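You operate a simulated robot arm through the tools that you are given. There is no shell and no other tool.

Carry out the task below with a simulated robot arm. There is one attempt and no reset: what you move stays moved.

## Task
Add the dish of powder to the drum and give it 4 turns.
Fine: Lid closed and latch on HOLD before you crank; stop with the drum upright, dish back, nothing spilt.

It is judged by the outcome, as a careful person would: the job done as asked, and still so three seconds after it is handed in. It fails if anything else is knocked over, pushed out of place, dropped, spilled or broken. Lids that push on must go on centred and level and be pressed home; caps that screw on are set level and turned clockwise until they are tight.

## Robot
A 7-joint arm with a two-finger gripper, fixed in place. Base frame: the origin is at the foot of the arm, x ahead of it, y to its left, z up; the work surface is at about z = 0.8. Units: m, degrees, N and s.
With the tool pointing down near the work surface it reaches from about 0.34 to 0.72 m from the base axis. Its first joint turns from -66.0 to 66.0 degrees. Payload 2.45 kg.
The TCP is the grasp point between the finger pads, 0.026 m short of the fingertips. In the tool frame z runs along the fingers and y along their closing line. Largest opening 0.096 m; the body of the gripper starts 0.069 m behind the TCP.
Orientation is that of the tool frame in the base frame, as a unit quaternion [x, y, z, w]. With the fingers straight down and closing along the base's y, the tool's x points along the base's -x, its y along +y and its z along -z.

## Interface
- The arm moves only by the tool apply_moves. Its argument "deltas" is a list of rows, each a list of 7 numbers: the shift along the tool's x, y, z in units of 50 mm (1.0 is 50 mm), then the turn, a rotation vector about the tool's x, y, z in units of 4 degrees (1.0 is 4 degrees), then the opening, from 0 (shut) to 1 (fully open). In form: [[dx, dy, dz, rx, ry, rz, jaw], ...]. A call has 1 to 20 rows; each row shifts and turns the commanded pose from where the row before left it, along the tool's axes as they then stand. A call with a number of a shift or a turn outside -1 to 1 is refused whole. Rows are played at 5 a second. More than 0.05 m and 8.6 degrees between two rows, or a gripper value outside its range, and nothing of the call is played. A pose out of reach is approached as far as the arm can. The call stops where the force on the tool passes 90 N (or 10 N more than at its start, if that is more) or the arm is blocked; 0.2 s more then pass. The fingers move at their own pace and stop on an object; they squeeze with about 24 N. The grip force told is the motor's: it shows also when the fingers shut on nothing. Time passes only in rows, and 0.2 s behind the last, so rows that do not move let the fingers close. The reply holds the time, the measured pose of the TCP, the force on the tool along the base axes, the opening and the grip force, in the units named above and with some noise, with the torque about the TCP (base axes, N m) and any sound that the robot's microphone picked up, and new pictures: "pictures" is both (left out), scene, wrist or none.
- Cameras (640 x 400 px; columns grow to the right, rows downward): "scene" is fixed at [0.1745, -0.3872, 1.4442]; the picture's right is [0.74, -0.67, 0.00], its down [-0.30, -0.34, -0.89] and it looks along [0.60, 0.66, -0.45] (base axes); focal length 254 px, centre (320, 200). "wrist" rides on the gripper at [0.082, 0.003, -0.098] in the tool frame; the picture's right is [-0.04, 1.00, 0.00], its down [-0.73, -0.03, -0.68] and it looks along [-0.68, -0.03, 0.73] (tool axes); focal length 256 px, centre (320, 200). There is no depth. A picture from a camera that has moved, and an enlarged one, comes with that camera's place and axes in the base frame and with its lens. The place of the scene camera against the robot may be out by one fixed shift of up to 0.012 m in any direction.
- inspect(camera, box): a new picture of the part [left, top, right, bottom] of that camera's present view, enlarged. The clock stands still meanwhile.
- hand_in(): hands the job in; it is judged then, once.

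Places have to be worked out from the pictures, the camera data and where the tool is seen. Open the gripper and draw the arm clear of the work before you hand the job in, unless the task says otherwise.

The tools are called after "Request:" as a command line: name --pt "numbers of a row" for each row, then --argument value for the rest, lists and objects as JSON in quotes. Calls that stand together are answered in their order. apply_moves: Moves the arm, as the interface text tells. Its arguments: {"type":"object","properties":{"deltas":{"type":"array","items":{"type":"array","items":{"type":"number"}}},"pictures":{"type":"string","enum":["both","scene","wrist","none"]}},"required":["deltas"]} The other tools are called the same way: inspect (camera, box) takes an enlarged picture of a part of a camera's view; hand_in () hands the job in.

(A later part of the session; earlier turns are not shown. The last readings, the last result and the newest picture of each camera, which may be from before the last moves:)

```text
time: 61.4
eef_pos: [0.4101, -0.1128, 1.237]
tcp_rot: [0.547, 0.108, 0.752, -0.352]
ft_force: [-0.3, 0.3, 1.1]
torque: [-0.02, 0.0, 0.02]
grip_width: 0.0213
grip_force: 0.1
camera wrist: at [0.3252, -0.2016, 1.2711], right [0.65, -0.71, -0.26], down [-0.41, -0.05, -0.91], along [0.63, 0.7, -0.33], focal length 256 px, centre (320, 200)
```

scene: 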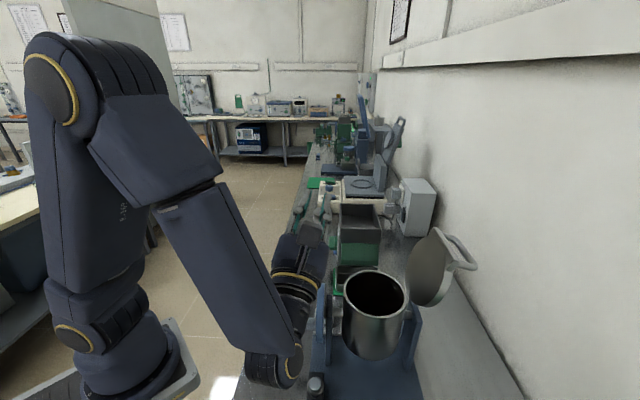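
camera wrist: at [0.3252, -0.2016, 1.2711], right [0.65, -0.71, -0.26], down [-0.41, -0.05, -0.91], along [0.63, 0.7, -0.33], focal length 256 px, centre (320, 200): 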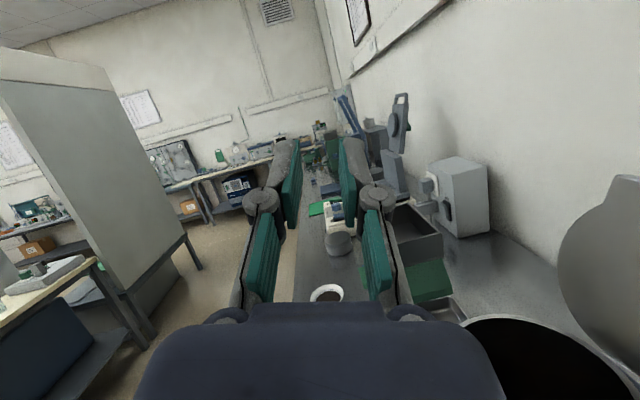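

The full 116° pour rotation is reachable. I also check reachability at the actual pour location above the drum (a few cm high) with the empty gripper.

Request:
apply_moves --pt "-0.27 0.767 -0.265 0 0 0 0.22" --pt "-0.27 0.767 -0.265 0 0 0 0.22" --pt "-0.27 0.767 -0.265 0 0 0 0.22"

```text
time: 62.2
eef_pos: [0.459, -0.2018, 1.1597]
tcp_rot: [0.548, 0.108, 0.751, -0.352]
ft_force: [0.3, 0.6, 0.7]
torque: [-0.01, 0.0, 0.06]
grip_width: 0.021
grip_force: 0.1
camera wrist: at [0.3748, -0.2901, 1.1941], right [0.65, -0.71, -0.26], down [-0.41, -0.05, -0.91], along [0.63, 0.7, -0.33], focal length 256 px, centre (320, 200)
```

scene: 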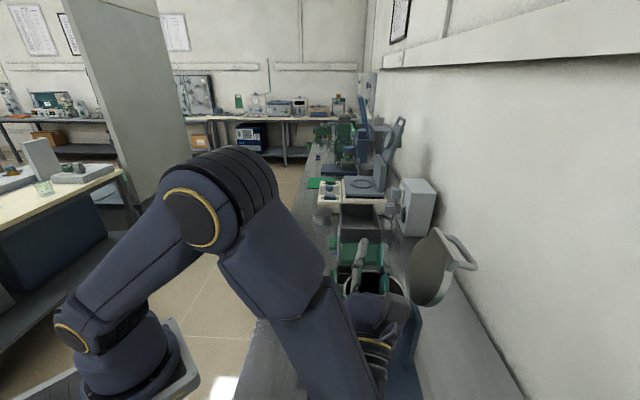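
wrist: 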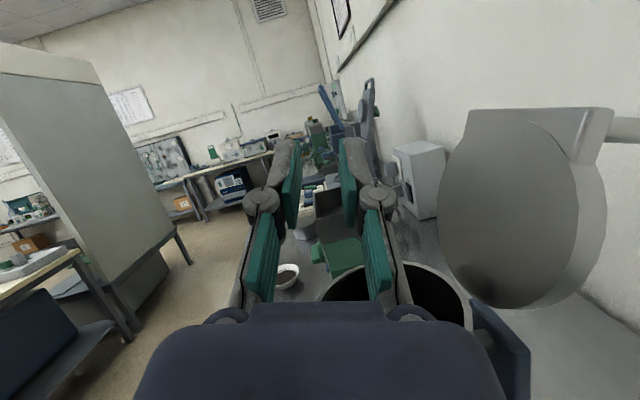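

The pour location is reachable. I return along the same path and undo the rotation.

Request:
apply_moves --pt "0.27 -0.767 0.265 0 0 0 0.3" --pt "0.27 -0.767 0.265 0 0 0 0.3" --pt "0.27 -0.767 0.265 0 0 0 0.3" --pt "0 0 0 0 -0.857 -0.515 0.3" --pt "0 0 0 0 -0.857 -0.515 0.3" --pt "0 0 0 0 -0.857 -0.515 0.3" --pt "0 0 0 0 -0.857 -0.515 0.3" --pt "0 0 0 0 -0.857 -0.515 0.3" --pt "0 0 0 0 -0.857 -0.515 0.3" --pt "0 0 0 0 -0.857 -0.515 0.3" --pt "0 0 0 0 -0.857 -0.515 0.3" --pt "0 0 0 0 -0.857 -0.515 0.3" --pt "0 0 0 0 -0.857 -0.515 0.3" --pt "0 0 0 0 -0.857 -0.515 0.3" --pt "0 0 0 0 -0.857 -0.515 0.3" --pt "0 0 0 0 -0.857 -0.515 0.3" --pt "0 0 0 0 -0.857 -0.515 0.3" --pt "0 0 0 0 -0.857 -0.515 0.3" --pt "0 0 0 0 -0.857 -0.515 0.3" --pt "0 0 0 0 -0.857 -0.515 0.3" --pictures "none"

Request:
apply_moves --pt "0 0 0 0 -0.857 -0.515 0.3" --pt "0 0 0 0 -0.857 -0.515 0.3" --pt "0 0 0 0 -0.857 -0.515 0.3" --pt "0 0 0 0 -0.857 -0.515 0.3" --pt "0 0 0 0 -0.857 -0.515 0.3" --pt "0 0 0 0 -0.857 -0.515 0.3" --pt "0 0 0 0 -0.857 -0.515 0.3" --pt "0 0 0 0 -0.857 -0.515 0.3" --pt "0 0 0 0 -0.857 -0.515 0.3" --pt "0 0 0 0 -0.857 -0.515 0.3" --pt "0 0 0 0 -0.857 -0.515 0.3" --pt "0 0 0 0 -0.857 -0.515 0.3" --pictures "none"

```text
time: 66.4
eef_pos: [0.4102, -0.1131, 1.2361]
tcp_rot: [0.783, 0.417, 0.461, -0.023]
ft_force: [0.2, 0.3, 0.4]
torque: [-0.01, -0.01, -0.02]
grip_width: 0.0288
grip_force: 0.0
```

```text
time: 69.0
eef_pos: [0.4102, -0.1129, 1.236]
tcp_rot: [0.789, 0.553, 0.154, 0.221]
ft_force: [-0.5, -0.4, -0.2]
torque: [0.01, -0.01, -0.01]
grip_width: 0.0289
grip_force: 0.0
```

Request:
apply_moves --pt "0 0 0 0 0.515 -0.857 0.3" --pt "0 0 0 0 0.515 -0.857 0.3" --pt "0 0 0 0 0.515 -0.857 0.3" --pt "0 0 0 0 0.515 -0.857 0.3" --pt "0 0 0 0 0.515 -0.857 0.3" --pt "0 0 0 0 0.515 -0.857 0.3" --pt "0 0 0 0 0.515 -0.857 0.3" --pt "0 0 0 0 0.515 -0.857 0.3" --pt "0 0 0 0 0.515 -0.857 0.3" --pt "0 0 0 0 0.515 -0.857 0.3" --pt "0.505 0.096 0.777 0 0 0 0.3" --pt "0.505 0.096 0.777 0 0 0 0.3" --pt "0.505 0.096 0.777 0 0 0 0.3" --pt "0.505 0.096 0.777 0 0 0 0.3" --pt "0.505 0.096 0.777 0 0 0 0.3" --pt "0.505 0.096 0.777 0 0 0 0.3" --pt "0.505 0.096 0.777 0 0 0 0.3" --pt "0.505 0.096 0.777 0 0 0 0.3"

```text
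time: 72.8
eef_pos: [0.5215, 0.1408, 0.9875]
tcp_rot: [0.552, 0.789, 0.219, 0.155]
ft_force: [0.5, -0.4, -0.8]
torque: [-0.05, 0.02, -0.01]
grip_width: 0.0288
grip_force: 0.0
camera wrist: at [0.4475, 0.2033, 1.0725], right [0.82, 0.26, 0.52], down [-0.1, -0.82, 0.57], along [0.57, -0.52, -0.64], focal length 256 px, centre (320, 200)
```

scene: 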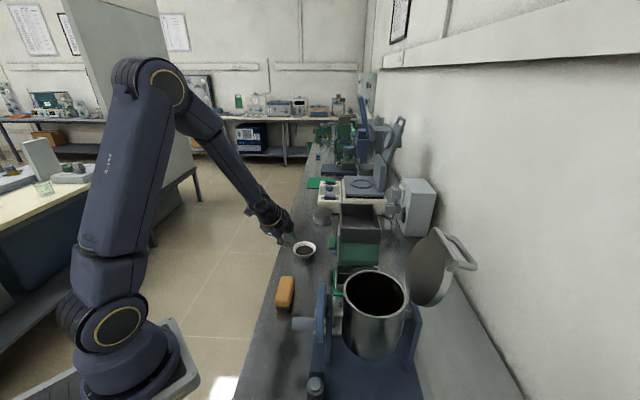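
wrist: 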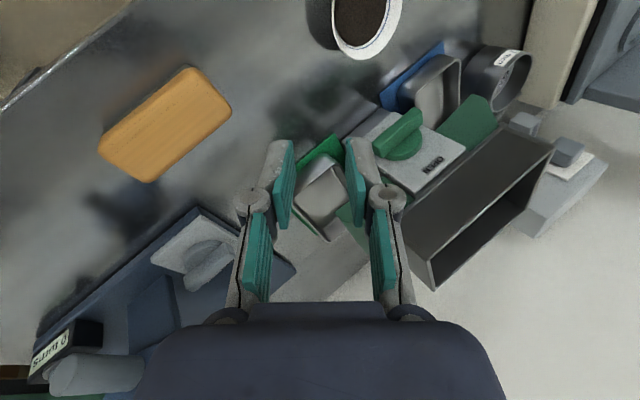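

Request:
apply_moves --pt "0.505 0.096 0.777 0 0 0 0.3" --pt "0.505 0.096 0.777 0 0 0 0.3"

Request:
inspect --camera "wrist" --box '[280, 20, 440, 180]'

Request:
inspect --camera "scene" --box '[270, 220, 340, 270]'

```text
time: 73.4
eef_pos: [0.5493, 0.2055, 0.9251]
tcp_rot: [0.552, 0.789, 0.219, 0.155]
ft_force: [-0.3, 0.1, 0.2]
torque: [0.0, 0.0, -0.02]
grip_width: 0.0287
grip_force: 0.1
camera wrist: at [0.475, 0.267, 1.0097], right [0.82, 0.26, 0.52], down [-0.1, -0.82, 0.57], along [0.57, -0.52, -0.64], focal length 256 px, centre (320, 200)
```

scene: 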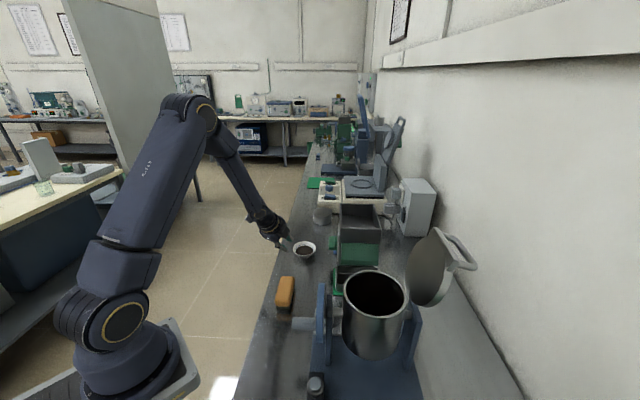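
wrist: 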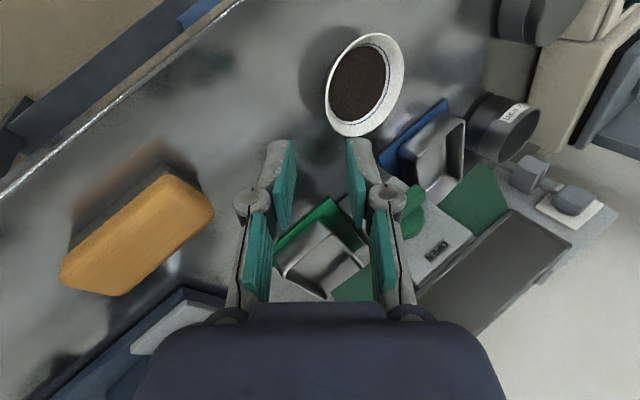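

```text
2.50 times, centred on (360, 100) of wrist
camera zoom: at [0.475, 0.267, 1.0097], right [0.82, 0.26, 0.52], down [-0.1, -0.82, 0.57], along [0.57, -0.52, -0.64], focal length 640 px, centre (220, 450)
```

zoom: 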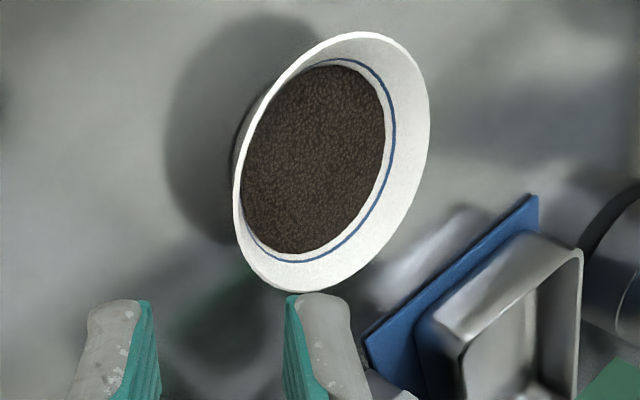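

```text
8.00 times, centred on (305, 245) of scene
camera zoom: at [0.1745, -0.3872, 1.4442], right [0.74, -0.67, 0.0], down [-0.3, -0.34, -0.89], along [0.6, 0.66, -0.45], focal length 2028 px, centre (440, -160)
```

zoom: 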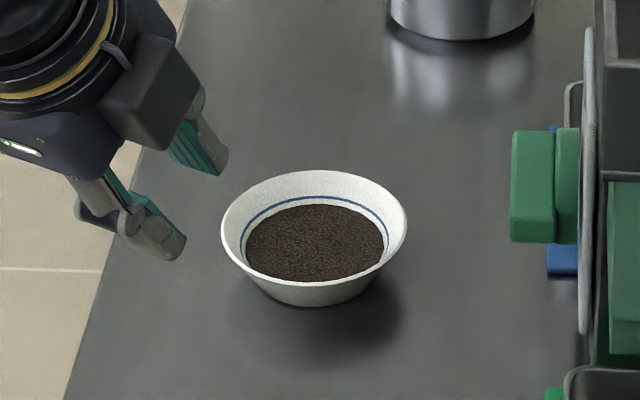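

From this view the rim centre is at about (0.6475, 0.240), radius 43.5 mm, consistent with earlier views. I advance along the finger axis most of the way and re-check.

Request:
apply_moves --pt "-0.012 0.04 0.7 0 0 0 0.28" --pt "-0.012 0.038 0.7 0 0 0 0.28"

Request:
inspect --camera "wrist" --box '[240, 60, 400, 220]'

Request:
inspect --camera "scene" --box '[280, 225, 330, 265]'

```text
time: 74.0
eef_pos: [0.5881, 0.217, 0.8677]
tcp_rot: [0.552, 0.79, 0.218, 0.155]
ft_force: [-0.1, 0.3, 0.0]
torque: [-0.02, 0.01, 0.0]
grip_width: 0.0268
grip_force: 0.1
camera wrist: at [0.513, 0.2796, 0.9514], right [0.82, 0.26, 0.52], down [-0.1, -0.82, 0.57], along [0.57, -0.52, -0.64], focal length 256 px, centre (320, 200)
```

scene: 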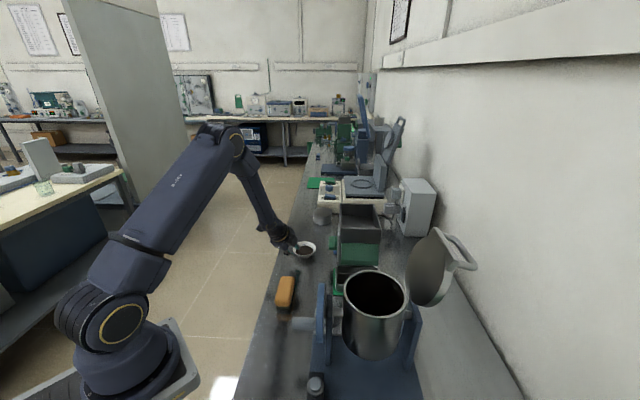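
wrist: 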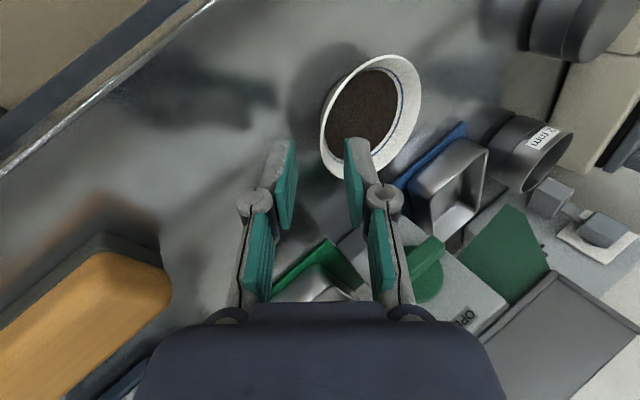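

```text
2.50 times, centred on (320, 140) of wrist
camera zoom: at [0.513, 0.2796, 0.9514], right [0.82, 0.26, 0.52], down [-0.1, -0.82, 0.57], along [0.57, -0.52, -0.64], focal length 640 px, centre (320, 350)
```

zoom: 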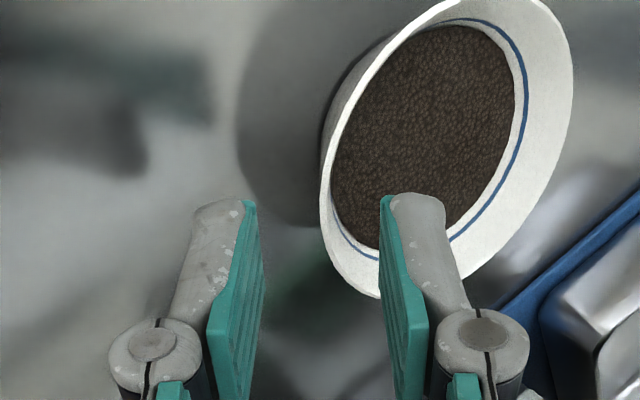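

```text
10.00 times, centred on (305, 245) of scene
camera zoom: at [0.1745, -0.3872, 1.4442], right [0.74, -0.67, 0.0], down [-0.3, -0.34, -0.89], along [0.6, 0.66, -0.45], focal length 2535 px, centre (470, -250)
```

zoom: 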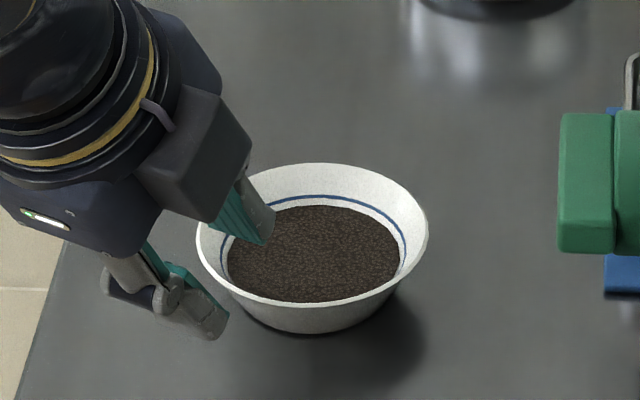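

The wall sits centred between the two fingers. I advance the last 30 mm and close on the rim.

Request:
apply_moves --pt "0.013 -0.012 0.3 0 0 0 0.28" --pt "0.013 -0.012 0.308 0 0 0 0.28" --pt "0 0 0 0 0 0 0.28"

Request:
inspect --camera "wrist" --box '[240, 60, 400, 220]'

Request:
inspect --camera "scene" --box '[280, 225, 330, 265]'

```text
time: 74.8
eef_pos: [0.6012, 0.226, 0.8419]
tcp_rot: [0.551, 0.79, 0.219, 0.155]
ft_force: [0.1, 0.4, 0.1]
torque: [0.03, -0.02, 0.01]
grip_width: 0.0268
grip_force: 0.2
camera wrist: at [0.5275, 0.2867, 0.9256], right [0.82, 0.26, 0.52], down [-0.1, -0.82, 0.57], along [0.57, -0.52, -0.64], focal length 256 px, centre (320, 200)
```

scene: 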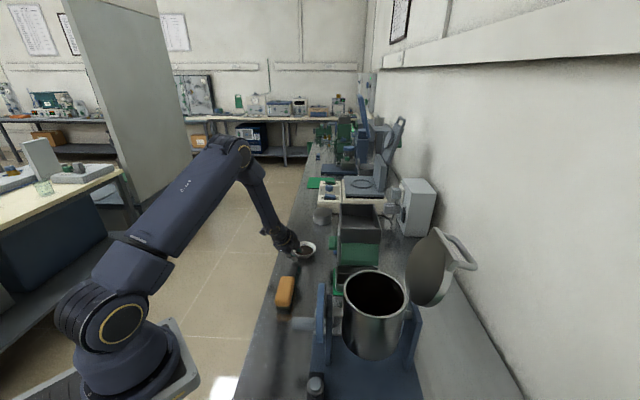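
wrist: 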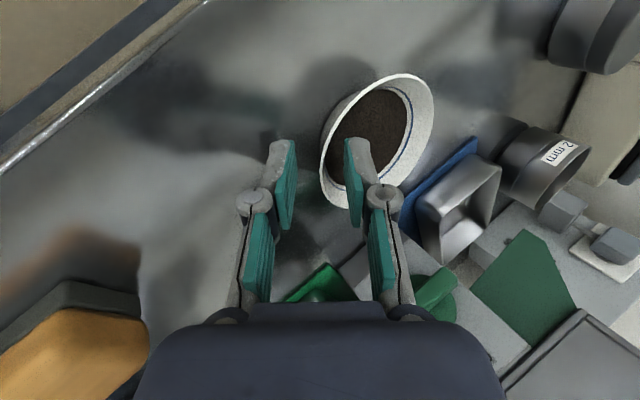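

```text
2.50 times, centred on (320, 140) of wrist
camera zoom: at [0.5275, 0.2867, 0.9256], right [0.82, 0.26, 0.52], down [-0.1, -0.82, 0.57], along [0.57, -0.52, -0.64], focal length 640 px, centre (320, 350)
```

zoom: 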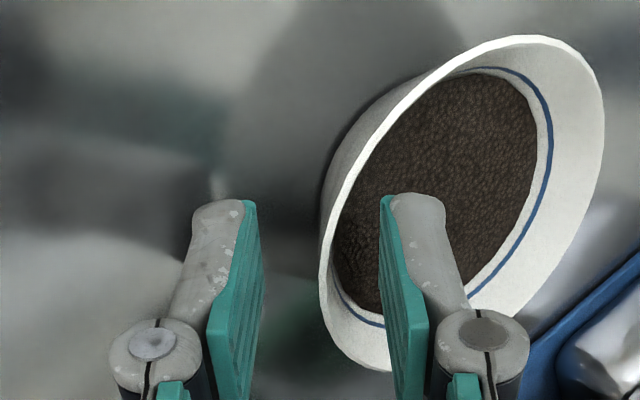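

```text
10.00 times, centred on (305, 245) of scene
camera zoom: at [0.1746, -0.3872, 1.4442], right [0.74, -0.67, 0.0], down [-0.3, -0.34, -0.89], along [0.6, 0.66, -0.45], focal length 2535 px, centre (470, -250)
```

zoom: 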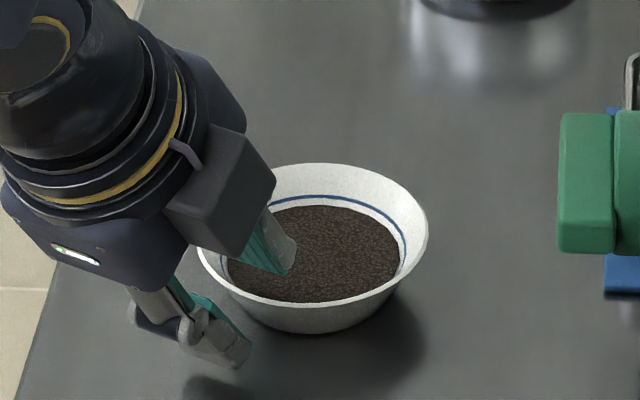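

Request:
apply_moves --pt "-0.05 0 0 0 0 0 0.28" --pt "0 0 0 0 0 0 0.15" --pt "0 0 0 0 0 0 0.05" --pt "0 0 0 0 0 0 0.0" --pt "0 0 0 0 0 0 0.0" --pt "0 0 0 0 0 0 0.0"

Request:
inspect --camera "wrist" --box '[240, 60, 400, 220]'

Request:
inspect --camera "scene" --box '[280, 225, 330, 265]'

```text
time: 76.2
eef_pos: [0.6028, 0.2234, 0.8421]
tcp_rot: [0.552, 0.789, 0.219, 0.155]
ft_force: [0.6, 0.0, 1.6]
torque: [-0.05, -0.09, -0.01]
grip_width: 0.0058
grip_force: 23.6
camera wrist: at [0.5286, 0.2844, 0.9262], right [0.82, 0.26, 0.52], down [-0.1, -0.82, 0.57], along [0.57, -0.52, -0.64], focal length 256 px, centre (320, 200)
```

scene: 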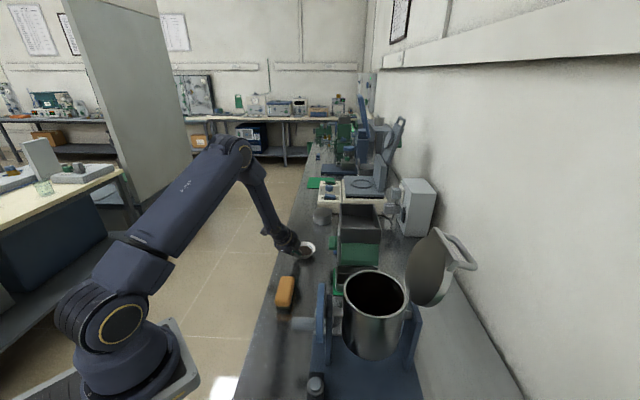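
wrist: 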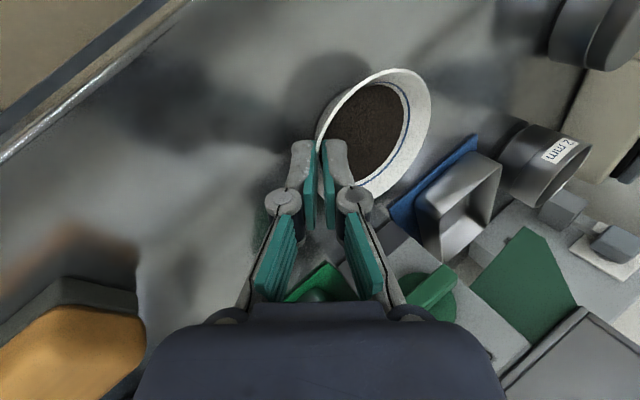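

```text
2.50 times, centred on (320, 140) of wrist
camera zoom: at [0.5286, 0.2844, 0.9262], right [0.82, 0.26, 0.52], down [-0.1, -0.82, 0.57], along [0.57, -0.52, -0.64], focal length 640 px, centre (320, 350)
```

zoom: 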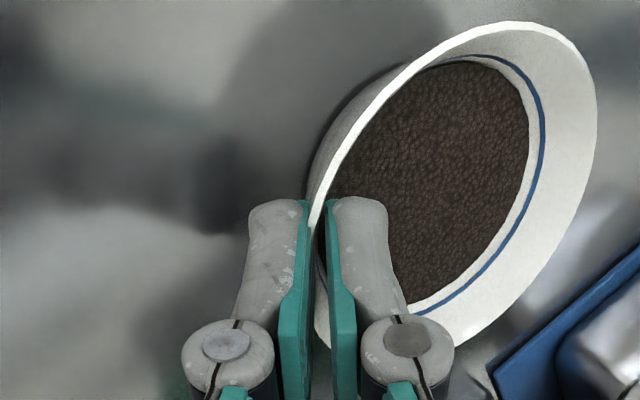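

```text
10.00 times, centred on (305, 245) of scene
camera zoom: at [0.1745, -0.3872, 1.4442], right [0.74, -0.67, 0.0], down [-0.3, -0.34, -0.89], along [0.6, 0.66, -0.45], focal length 2535 px, centre (470, -250)
```

zoom: 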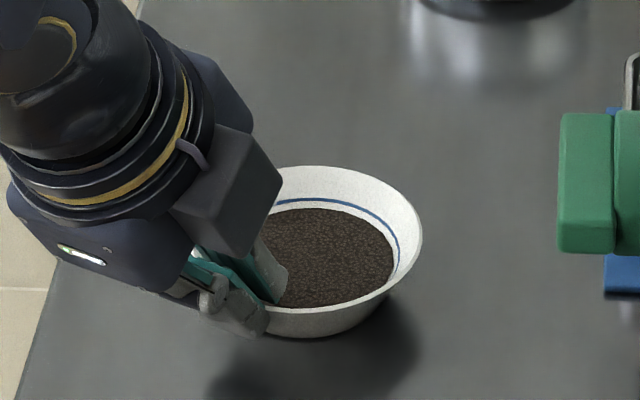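

The rim is gripped (23.6 N motor force). I lift gently by 3 cm and check that the dish stays level in the grip.

Request:
apply_moves --pt "0 0.052 -0.086 0 0 0 0" --pt "0 0.103 -0.171 0 0 0 0" --pt "0 0.103 -0.171 0 0 0 0" --pt "0 0.052 -0.086 0 0 0 0"

Request:
inspect --camera "scene" --box '[280, 215, 330, 265]'

Request:
inspect --camera "wrist" --box '[240, 60, 400, 220]'

```text
time: 77.2
eef_pos: [0.6023, 0.2218, 0.8707]
tcp_rot: [0.552, 0.79, 0.219, 0.155]
ft_force: [-0.2, 0.3, -0.7]
torque: [0.02, 0.03, 0.01]
grip_width: 0.0061
grip_force: 24.0
camera wrist: at [0.5291, 0.2838, 0.956], right [0.82, 0.26, 0.52], down [-0.1, -0.82, 0.57], along [0.57, -0.52, -0.64], focal length 256 px, centre (320, 200)
```

scene: 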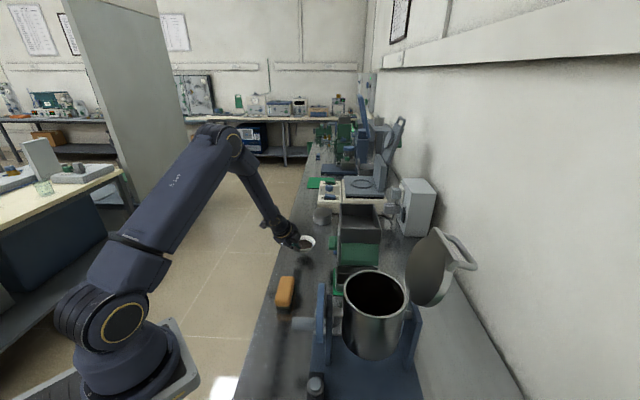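
wrist: 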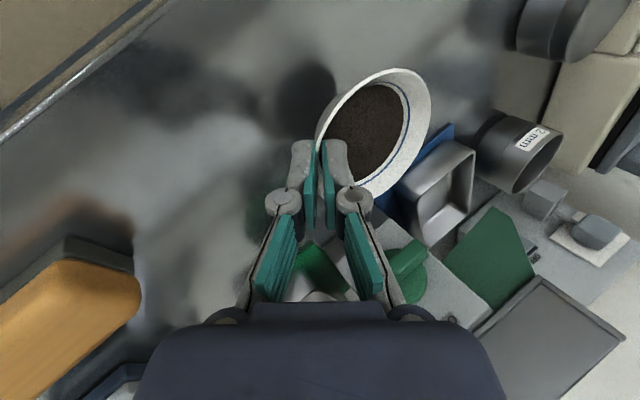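

```text
8.00 times, centred on (305, 240) of scene
camera zoom: at [0.1746, -0.3872, 1.4442], right [0.74, -0.67, 0.0], down [-0.3, -0.34, -0.89], along [0.6, 0.66, -0.45], focal length 2028 px, centre (440, -120)
```

zoom: 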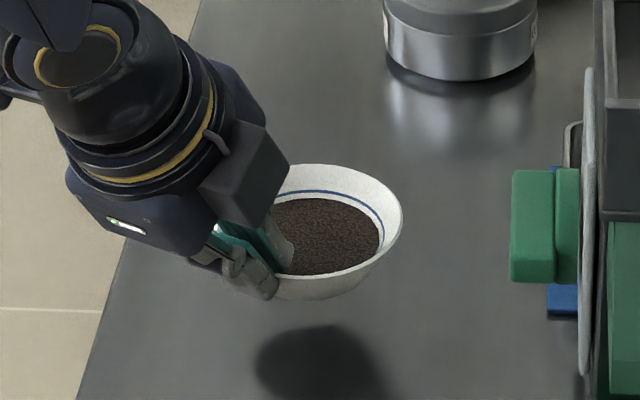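

```text
2.50 times, centred on (320, 140) of wrist
camera zoom: at [0.5291, 0.2838, 0.956], right [0.82, 0.26, 0.52], down [-0.1, -0.82, 0.57], along [0.57, -0.52, -0.64], focal length 640 px, centre (320, 350)
```

zoom: 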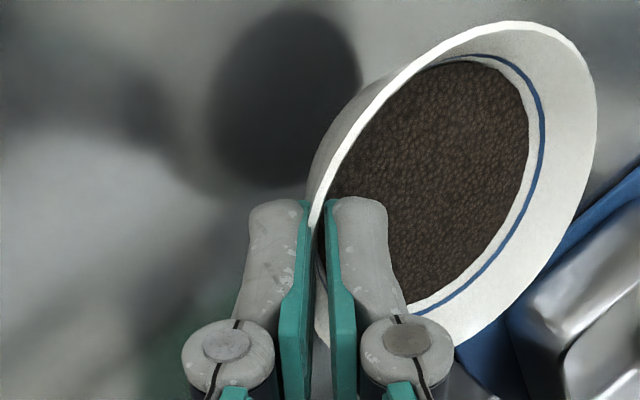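

The dish is held rigidly and level with no powder disturbed. I lift to about z 1.15 and carry it smoothly toward the drum.

Request:
apply_moves --pt "0 0.15 -0.25 0 0 0 0" --pt "0 0.3 -0.5 0 0 0 0" --pt "0 0.36 -0.6 0 0 0 0" --pt "0 0.36 -0.6 0 0 0 0" --pt "0 0.36 -0.6 0 0 0 0" --pt "0 0.36 -0.6 0 0 0 0" --pt "0 0.36 -0.6 0 0 0 0" --pt "0 0.36 -0.6 0 0 0 0" --pt "0 0.2 -0.333 0 0 0 0" --pt "0 0.08 -0.133 0 0 0 0"

```text
time: 79.4
eef_pos: [0.6019, 0.222, 1.1554]
tcp_rot: [0.553, 0.789, 0.218, 0.155]
ft_force: [-0.4, -0.2, -1.1]
torque: [-0.04, 0.05, 0.01]
grip_width: 0.0061
grip_force: 23.7
camera wrist: at [0.5279, 0.2831, 1.2392], right [0.82, 0.26, 0.52], down [-0.1, -0.82, 0.57], along [0.57, -0.52, -0.64], focal length 256 px, centre (320, 200)
```

scene: 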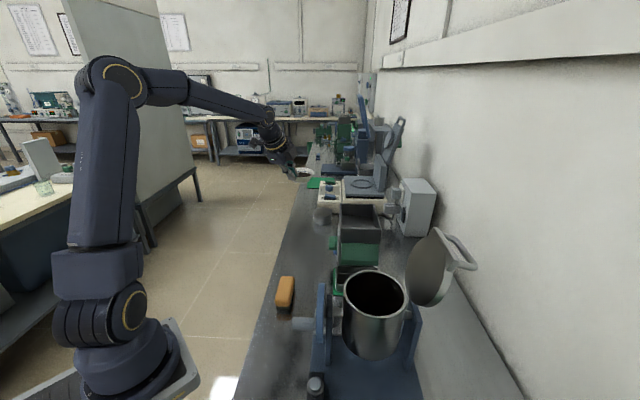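
wrist: 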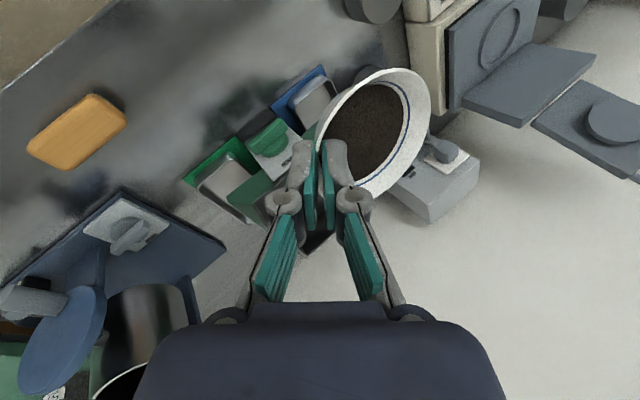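

Request:
apply_moves --pt "-0.231 -0.153 -0.092 0 0 0 0" --pt "-0.403 -0.268 -0.161 0 0 0 0" --pt "-0.519 -0.344 -0.207 0 0 0 0" --pt "-0.576 -0.382 -0.23 0 0 0 0" --pt "-0.576 -0.382 -0.23 0 0 0 0" --pt "-0.576 -0.382 -0.23 0 0 0 0" --pt "-0.576 -0.382 -0.23 0 0 0 0" --pt "-0.576 -0.382 -0.23 0 0 0 0" --pt "-0.576 -0.382 -0.23 0 0 0 0" --pt "-0.519 -0.344 -0.207 0 0 0 0" --pt "-0.403 -0.268 -0.161 0 0 0 0" --pt "-0.231 -0.153 -0.092 0 0 0 0"

```text
time: 82.0
eef_pos: [0.49, -0.1249, 1.157]
tcp_rot: [0.551, 0.79, 0.219, 0.156]
ft_force: [0.5, -0.6, -0.9]
torque: [0.0, 0.06, 0.0]
grip_width: 0.006
grip_force: 24.2
camera wrist: at [0.416, -0.0632, 1.2409], right [0.82, 0.26, 0.52], down [-0.1, -0.82, 0.57], along [0.57, -0.52, -0.64], focal length 256 px, centre (320, 200)
```

scene: 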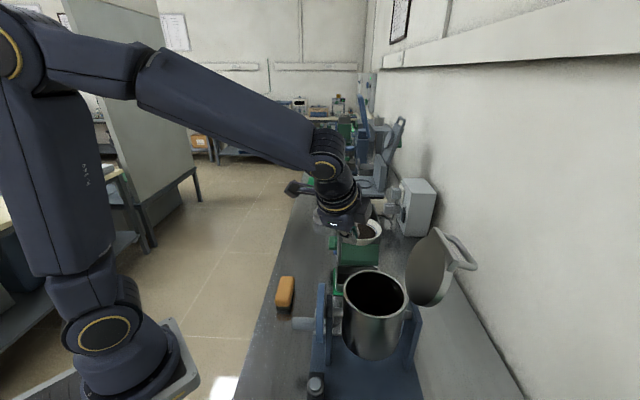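
wrist: 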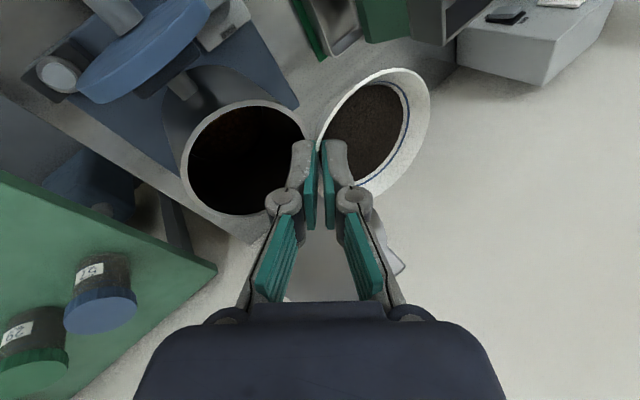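

Request:
inspect --camera "wrist" --box '[160, 80, 340, 230]'

Request:
inspect --camera "scene" --box '[300, 200, 480, 340]'

```text
2.67 times, centred on (250, 155) of wrist
camera zoom: at [0.416, -0.0632, 1.2409], right [0.82, 0.26, 0.52], down [-0.1, -0.82, 0.57], along [0.57, -0.52, -0.64], focal length 683 px, centre (507, 320)
```

zoom: 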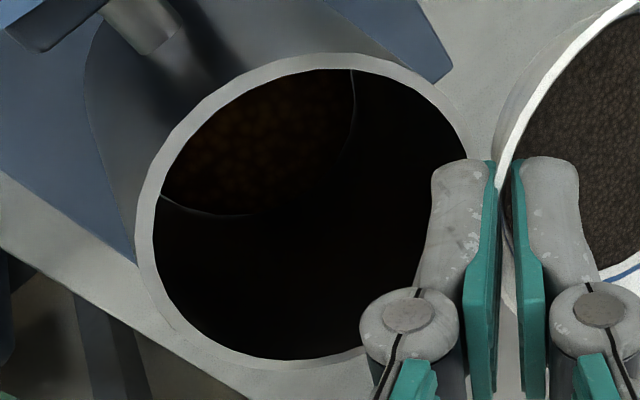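

```text
2.86 times, centred on (390, 270) of scene
camera zoom: at [0.1746, -0.3872, 1.4442], right [0.74, -0.67, 0.0], down [-0.3, -0.34, -0.89], along [0.6, 0.66, -0.45], focal length 724 px, centre (120, 0)
```

zoom: 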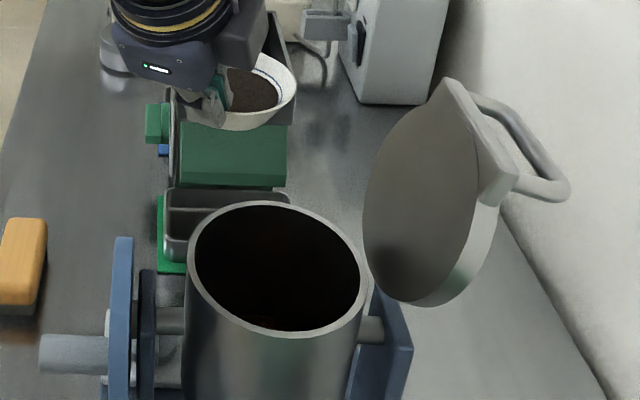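

Refitting the drum mouth from this view: centre about (0.516, -0.192), rim z≈1.012, radius ≈0.066. I yaw the dish 40° clockwise so the pour lip will be over the mouth, then lower to about 5 cm above it.

Request:
apply_moves --pt "0 0 0 0 -0.515 0.857 0" --pt "0 0 0 0 -0.515 0.857 0" --pt "0 0 0 0 -0.515 0.857 0" --pt "0 0 0 0 -0.515 0.857 0" --pt "0 0 0 0 -0.515 0.857 0" --pt "0 0 0 0 -0.515 0.857 0" --pt "0 0 0 0 -0.515 0.857 0" --pt "0 0 0 0 -0.515 0.857 0" --pt "0 0 0 0 -0.515 0.857 0" --pt "0 0 0 0 -0.515 0.857 0" --pt "0 -0.1 0.17 0 0 0 0" --pt "0 -0.206 0.343 0 0 0 0" --pt "0 -0.206 0.343 0 0 0 0" --pt "0 -0.206 0.343 0 0 0 0" --pt "0 -0.1 0.17 0 0 0 0"

Request:
inspect --camera "wrist" --box '[220, 60, 420, 220]'

Request:
inspect --camera "scene" --box '[300, 220, 450, 340]'

```text
time: 85.2
eef_pos: [0.491, -0.1236, 1.073]
tcp_rot: [0.789, 0.553, 0.154, 0.221]
ft_force: [-0.1, -0.1, -1.0]
torque: [0.01, 0.03, 0.0]
grip_width: 0.006
grip_force: 23.8
camera wrist: at [0.4726, -0.0294, 1.159], right [0.79, -0.33, 0.52], down [-0.6, -0.56, 0.57], along [0.1, -0.76, -0.64], focal length 256 px, centre (320, 200)
```

scene: 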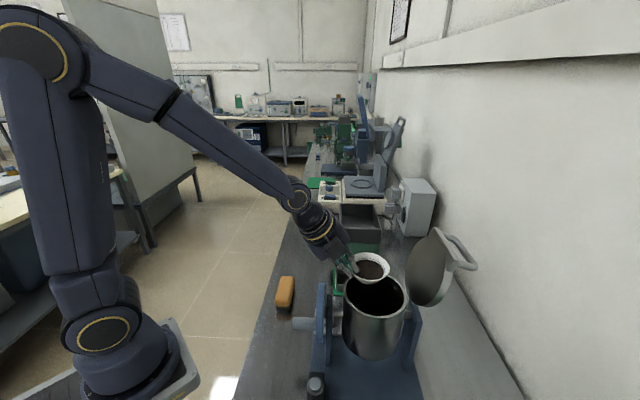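
wrist: 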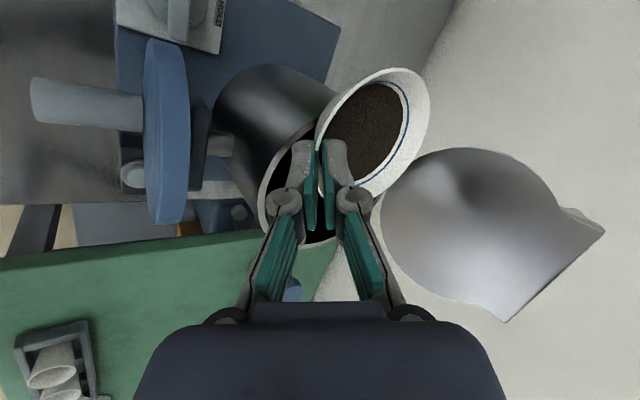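

```text
2.50 times, centred on (320, 140) of wrist
camera zoom: at [0.4726, -0.0294, 1.159], right [0.79, -0.33, 0.52], down [-0.6, -0.56, 0.57], along [0.1, -0.76, -0.64], focal length 640 px, centre (320, 350)
```

zoom: 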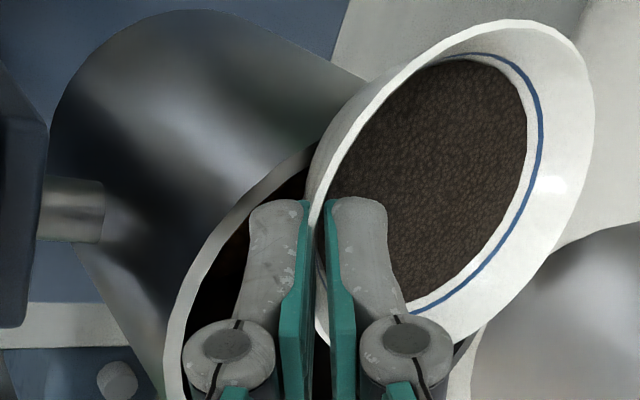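

```text
3.33 times, centred on (375, 280) of scene
camera zoom: at [0.1746, -0.3872, 1.4442], right [0.74, -0.67, 0.0], down [-0.3, -0.34, -0.89], along [0.6, 0.66, -0.45], focal length 845 px, centre (137, -67)
```

zoom: 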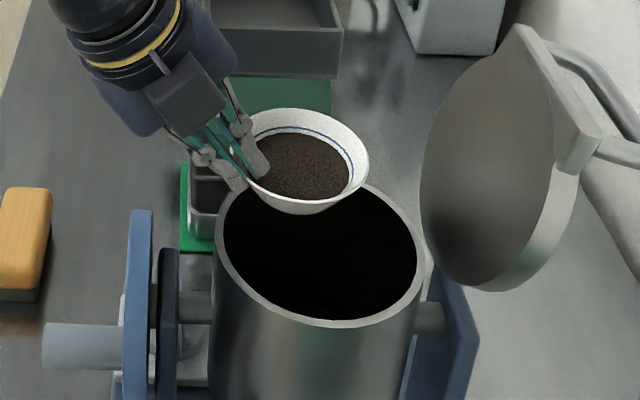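

The dish is over the mouth with its pouring lip near the centre. I tilt slowly about the lip, watching for powder flow.

Request:
apply_moves --pt "-0.0155 0.0313 -0.052 0 0.857 0.515 0" --pt "-0.0155 0.0313 -0.052 0 0.857 0.515 0" --pt "-0.0155 0.0313 -0.052 0 0.857 0.515 0" --pt "-0.0155 0.0313 -0.052 0 0.857 0.515 0" --pt "-0.0155 0.0313 -0.052 0 0.857 0.515 0" --pt "-0.0155 0.0313 -0.052 0 0.857 0.515 0" --pt "-0.0155 0.0313 -0.052 0 0.857 0.515 0" --pt "-0.0155 0.0313 -0.052 0 0.857 0.515 0"

Request:
inspect --camera "scene" --box '[300, 220, 450, 340]'

Request:
inspect --camera "wrist" --box '[220, 60, 420, 220]'

```text
time: 87.0
eef_pos: [0.4878, -0.1358, 1.0963]
tcp_rot: [0.8, 0.472, 0.366, 0.059]
ft_force: [0.4, 0.3, -0.6]
torque: [-0.01, 0.01, 0.0]
grip_width: 0.006
grip_force: 24.0
camera wrist: at [0.4498, -0.0965, 1.2119], right [0.7, -0.58, 0.42], down [-0.67, -0.74, 0.09], along [0.26, -0.34, -0.9], focal length 256 px, centre (320, 200)
```

scene: 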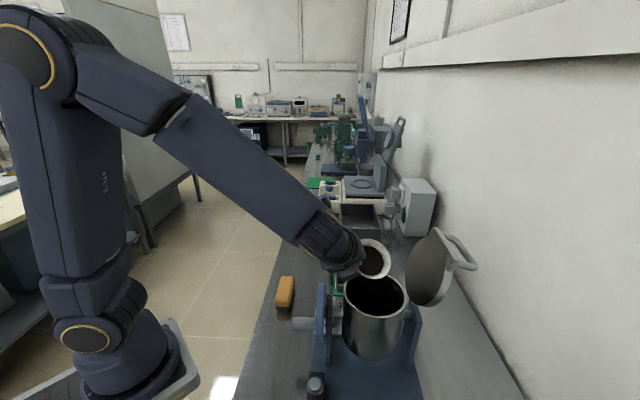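
wrist: 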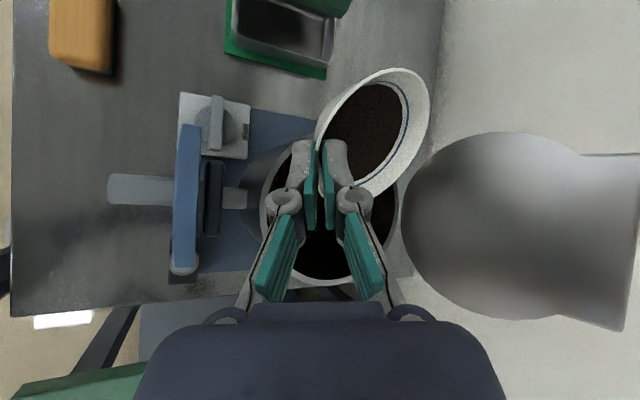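

```text
3.33 times, centred on (375, 280) of scene
camera zoom: at [0.1746, -0.3872, 1.4442], right [0.74, -0.67, 0.0], down [-0.3, -0.34, -0.89], along [0.6, 0.66, -0.45], focal length 845 px, centre (137, -67)
```

zoom: 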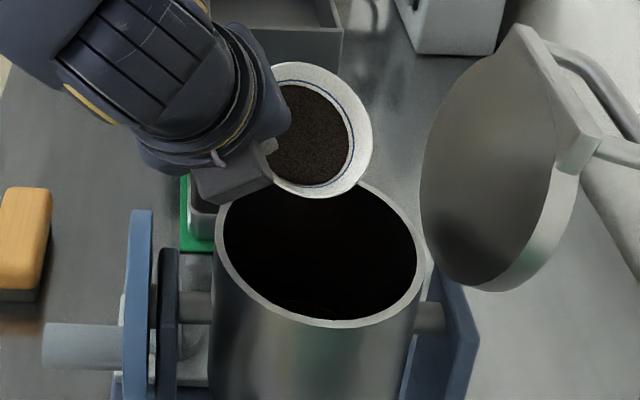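

```text
2.50 times, centred on (320, 140) of wrist
camera zoom: at [0.4498, -0.0965, 1.2119], right [0.7, -0.58, 0.42], down [-0.67, -0.74, 0.09], along [0.26, -0.34, -0.9], focal length 640 px, centre (320, 350)
```

zoom: 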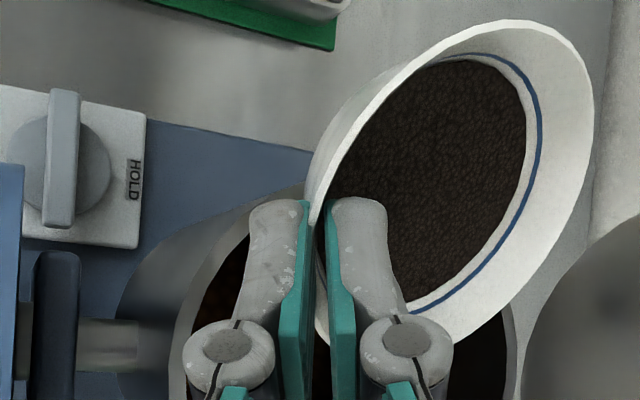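

Request:
apply_moves --pt "-0.0155 0.0313 -0.052 0 0.857 0.515 0" --pt "-0.0155 0.0313 -0.052 0 0.857 0.515 0" --pt "-0.0155 0.0313 -0.052 0 0.857 0.515 0" --pt "-0.0155 0.0313 -0.052 0 0.857 0.515 0" --pt "-0.0155 0.0313 -0.052 0 0.857 0.515 0" --pt "-0.0155 0.0313 -0.052 0 0.857 0.515 0"

Request:
inspect --camera "scene" --box '[300, 220, 450, 340]'

Request:
inspect --camera "wrist" --box '[220, 60, 420, 220]'

```text
time: 88.4
eef_pos: [0.4815, -0.1505, 1.1064]
tcp_rot: [0.768, 0.386, 0.507, -0.065]
ft_force: [0.3, -0.3, -1.3]
torque: [0.01, 0.05, 0.01]
grip_width: 0.0059
grip_force: 23.6
camera wrist: at [0.427, -0.1575, 1.2211], right [0.65, -0.71, 0.26], down [-0.65, -0.7, -0.29], along [0.39, 0.02, -0.92], focal length 256 px, centre (320, 200)
```

scene: 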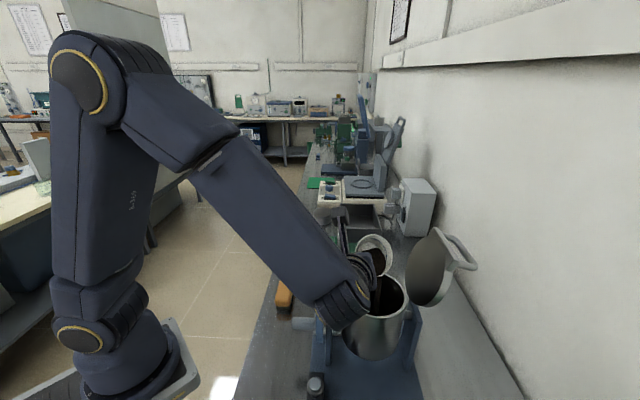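
wrist: 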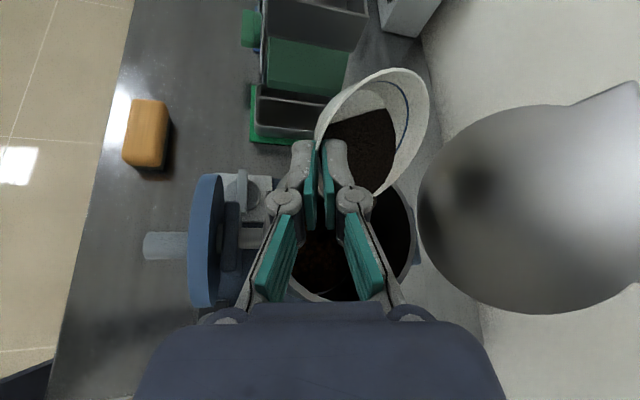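

```text
3.33 times, centred on (375, 280) of scene
camera zoom: at [0.1746, -0.3872, 1.4442], right [0.74, -0.67, 0.0], down [-0.3, -0.34, -0.89], along [0.6, 0.66, -0.45], focal length 845 px, centre (137, -67)
```

zoom: 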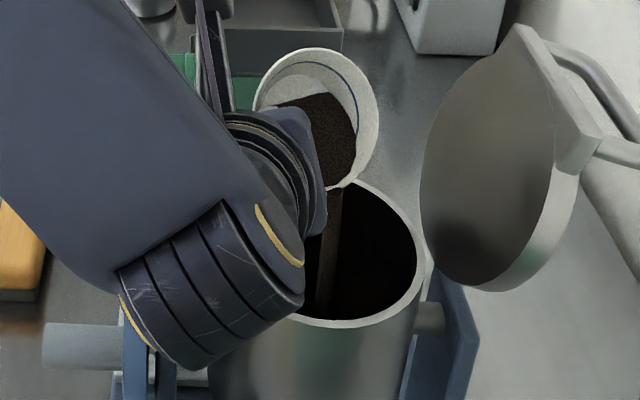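

```text
2.50 times, centred on (320, 140) of wrist
camera zoom: at [0.427, -0.1575, 1.2211], right [0.65, -0.71, 0.26], down [-0.65, -0.7, -0.29], along [0.39, 0.02, -0.92], focal length 640 px, centre (320, 350)
```

zoom: 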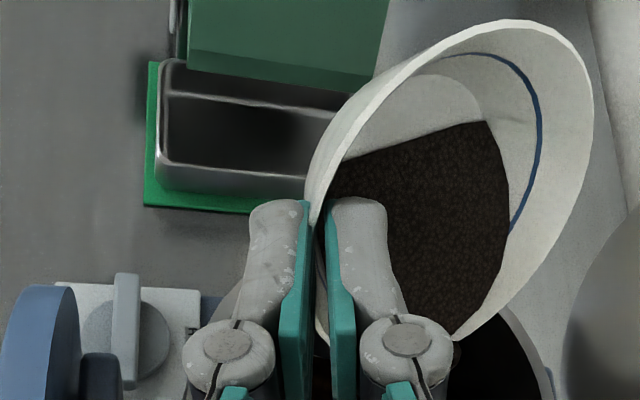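

Powder is flowing in a stream from the lip straight down into the drum mouth, well inside. I continue tilting gradually.

Request:
apply_moves --pt "0 0 0 0 0 0 0" --pt "0 0 0 0 0 0 0" --pt "-0.0155 0.0313 -0.052 0 0.857 0.515 0" --pt "-0.0155 0.0313 -0.052 0 0.857 0.515 0" --pt "0 0 0 0 0 0 0" --pt "-0.0155 0.0313 -0.052 0 0.857 0.515 0" --pt "-0.0155 0.0313 -0.052 0 0.857 0.515 0" --pt "0 0 0 0 0 0 0" --pt "-0.0155 0.0313 -0.052 0 0.857 0.515 0" --pt "-0.0155 0.0313 -0.052 0 0.857 0.515 0" --pt "0 0 0 0 0 0 0"

Request:
inspect --camera "scene" --box '[300, 220, 450, 340]'

Request:
inspect --camera "wrist" --box '[220, 60, 420, 220]'

```text
time: 90.8
eef_pos: [0.4768, -0.168, 1.1102]
tcp_rot: [0.702, 0.284, 0.626, -0.188]
ft_force: [-0.7, 0.0, -1.2]
torque: [0.0, 0.06, 0.0]
grip_width: 0.006
grip_force: 24.3
camera wrist: at [0.4063, -0.2166, 1.2045], right [0.63, -0.78, 0.05], down [-0.58, -0.52, -0.63], along [0.51, 0.36, -0.78], focal length 256 px, centre (320, 200)
```

scene: 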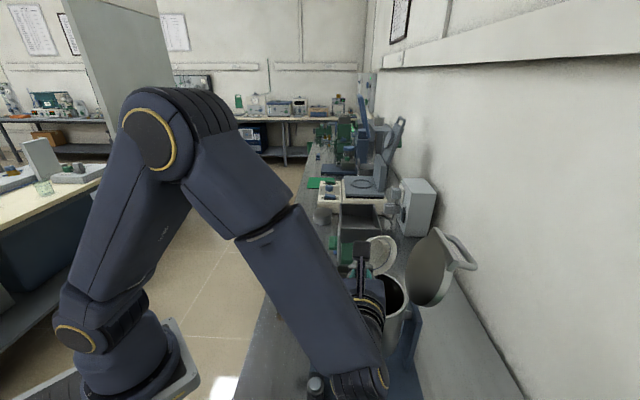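
wrist: 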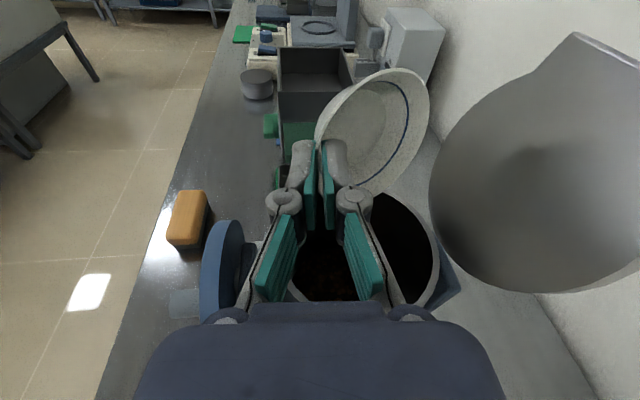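

```text
3.33 times, centred on (375, 280) of scene
camera zoom: at [0.1746, -0.3872, 1.4442], right [0.74, -0.67, 0.0], down [-0.3, -0.34, -0.89], along [0.6, 0.66, -0.45], focal length 845 px, centre (137, -67)
```

zoom: 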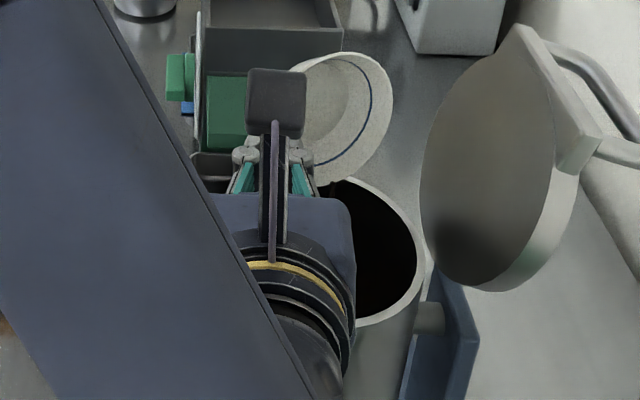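

```text
2.50 times, centred on (320, 140) of wrist
camera zoom: at [0.4063, -0.2166, 1.2045], right [0.63, -0.78, 0.05], down [-0.58, -0.52, -0.63], along [0.51, 0.36, -0.78], focal length 640 px, centre (320, 350)
```

zoom: 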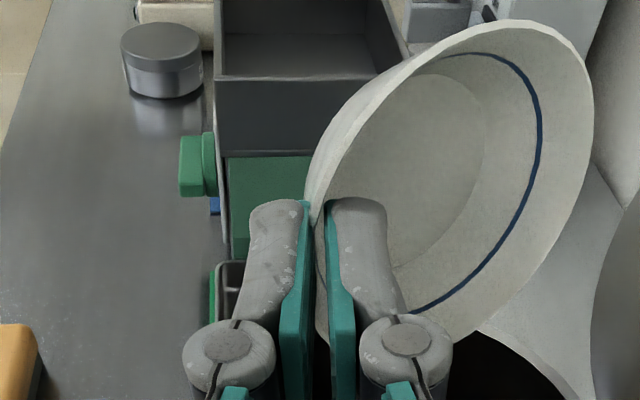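

The dish interior looks empty at 80°. I tilt a little further to drop any residue and hold before returning.

Request:
apply_moves --pt "-0.0155 0.0313 -0.052 0 0.857 0.515 0" --pt "-0.0155 0.0313 -0.052 0 0.857 0.515 0" --pt "-0.0155 0.0313 -0.052 0 0.857 0.515 0" --pt "-0.0155 0.0313 -0.052 0 0.857 0.515 0" --pt "-0.0155 0.0313 -0.052 0 0.857 0.515 0" --pt "0 0 0 0 0 0 0" --pt "0 0 0 0 0 0 0" --pt "0 0 0 0 0 0 0" --pt "0 0 0 0 0 0 0" --pt "0 0 0 0 0 0 0"

Request:
inspect --camera "wrist" --box '[220, 60, 420, 220]'

```text
time: 93.0
eef_pos: [0.4715, -0.1823, 1.1063]
tcp_rot: [0.624, 0.189, 0.704, -0.282]
ft_force: [0.7, -0.3, -1.0]
torque: [0.0, 0.06, -0.02]
grip_width: 0.006
grip_force: 23.7
camera wrist: at [0.3922, -0.2581, 1.1708], right [0.64, -0.76, -0.13], down [-0.5, -0.28, -0.82], along [0.59, 0.58, -0.56], focal length 256 px, centre (320, 200)
```

scene: 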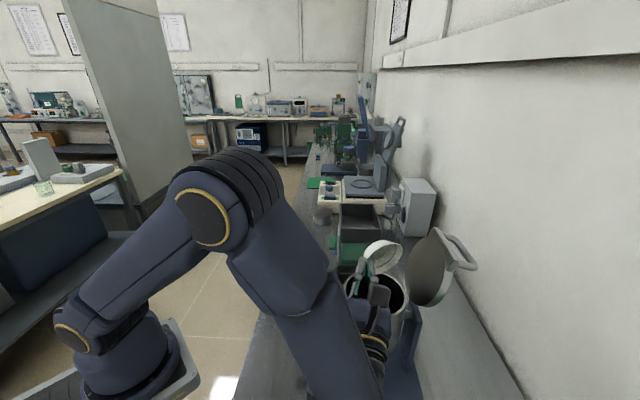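
wrist: 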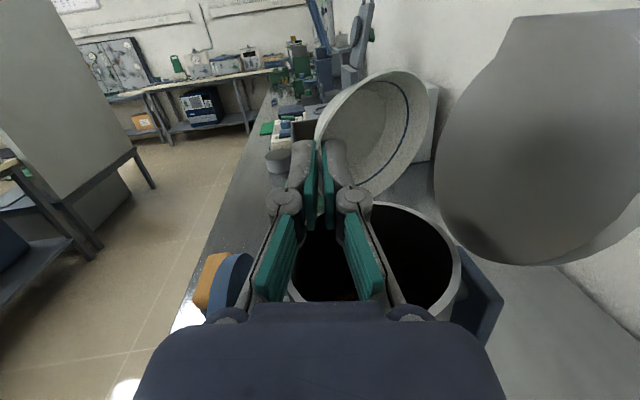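

```text
2.50 times, centred on (320, 140) of wrist
camera zoom: at [0.3922, -0.2581, 1.1708], right [0.64, -0.76, -0.13], down [-0.5, -0.28, -0.82], along [0.59, 0.58, -0.56], focal length 640 px, centre (320, 350)
```

zoom: 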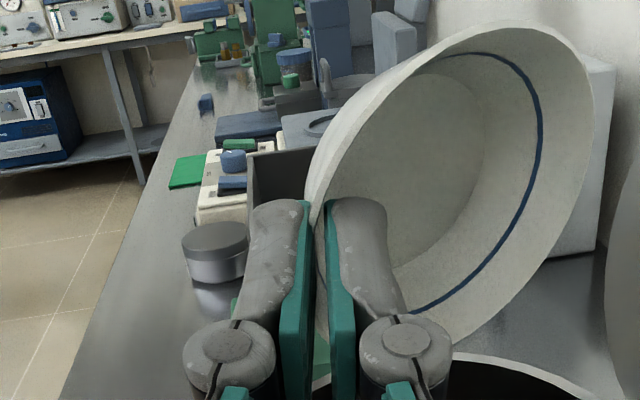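

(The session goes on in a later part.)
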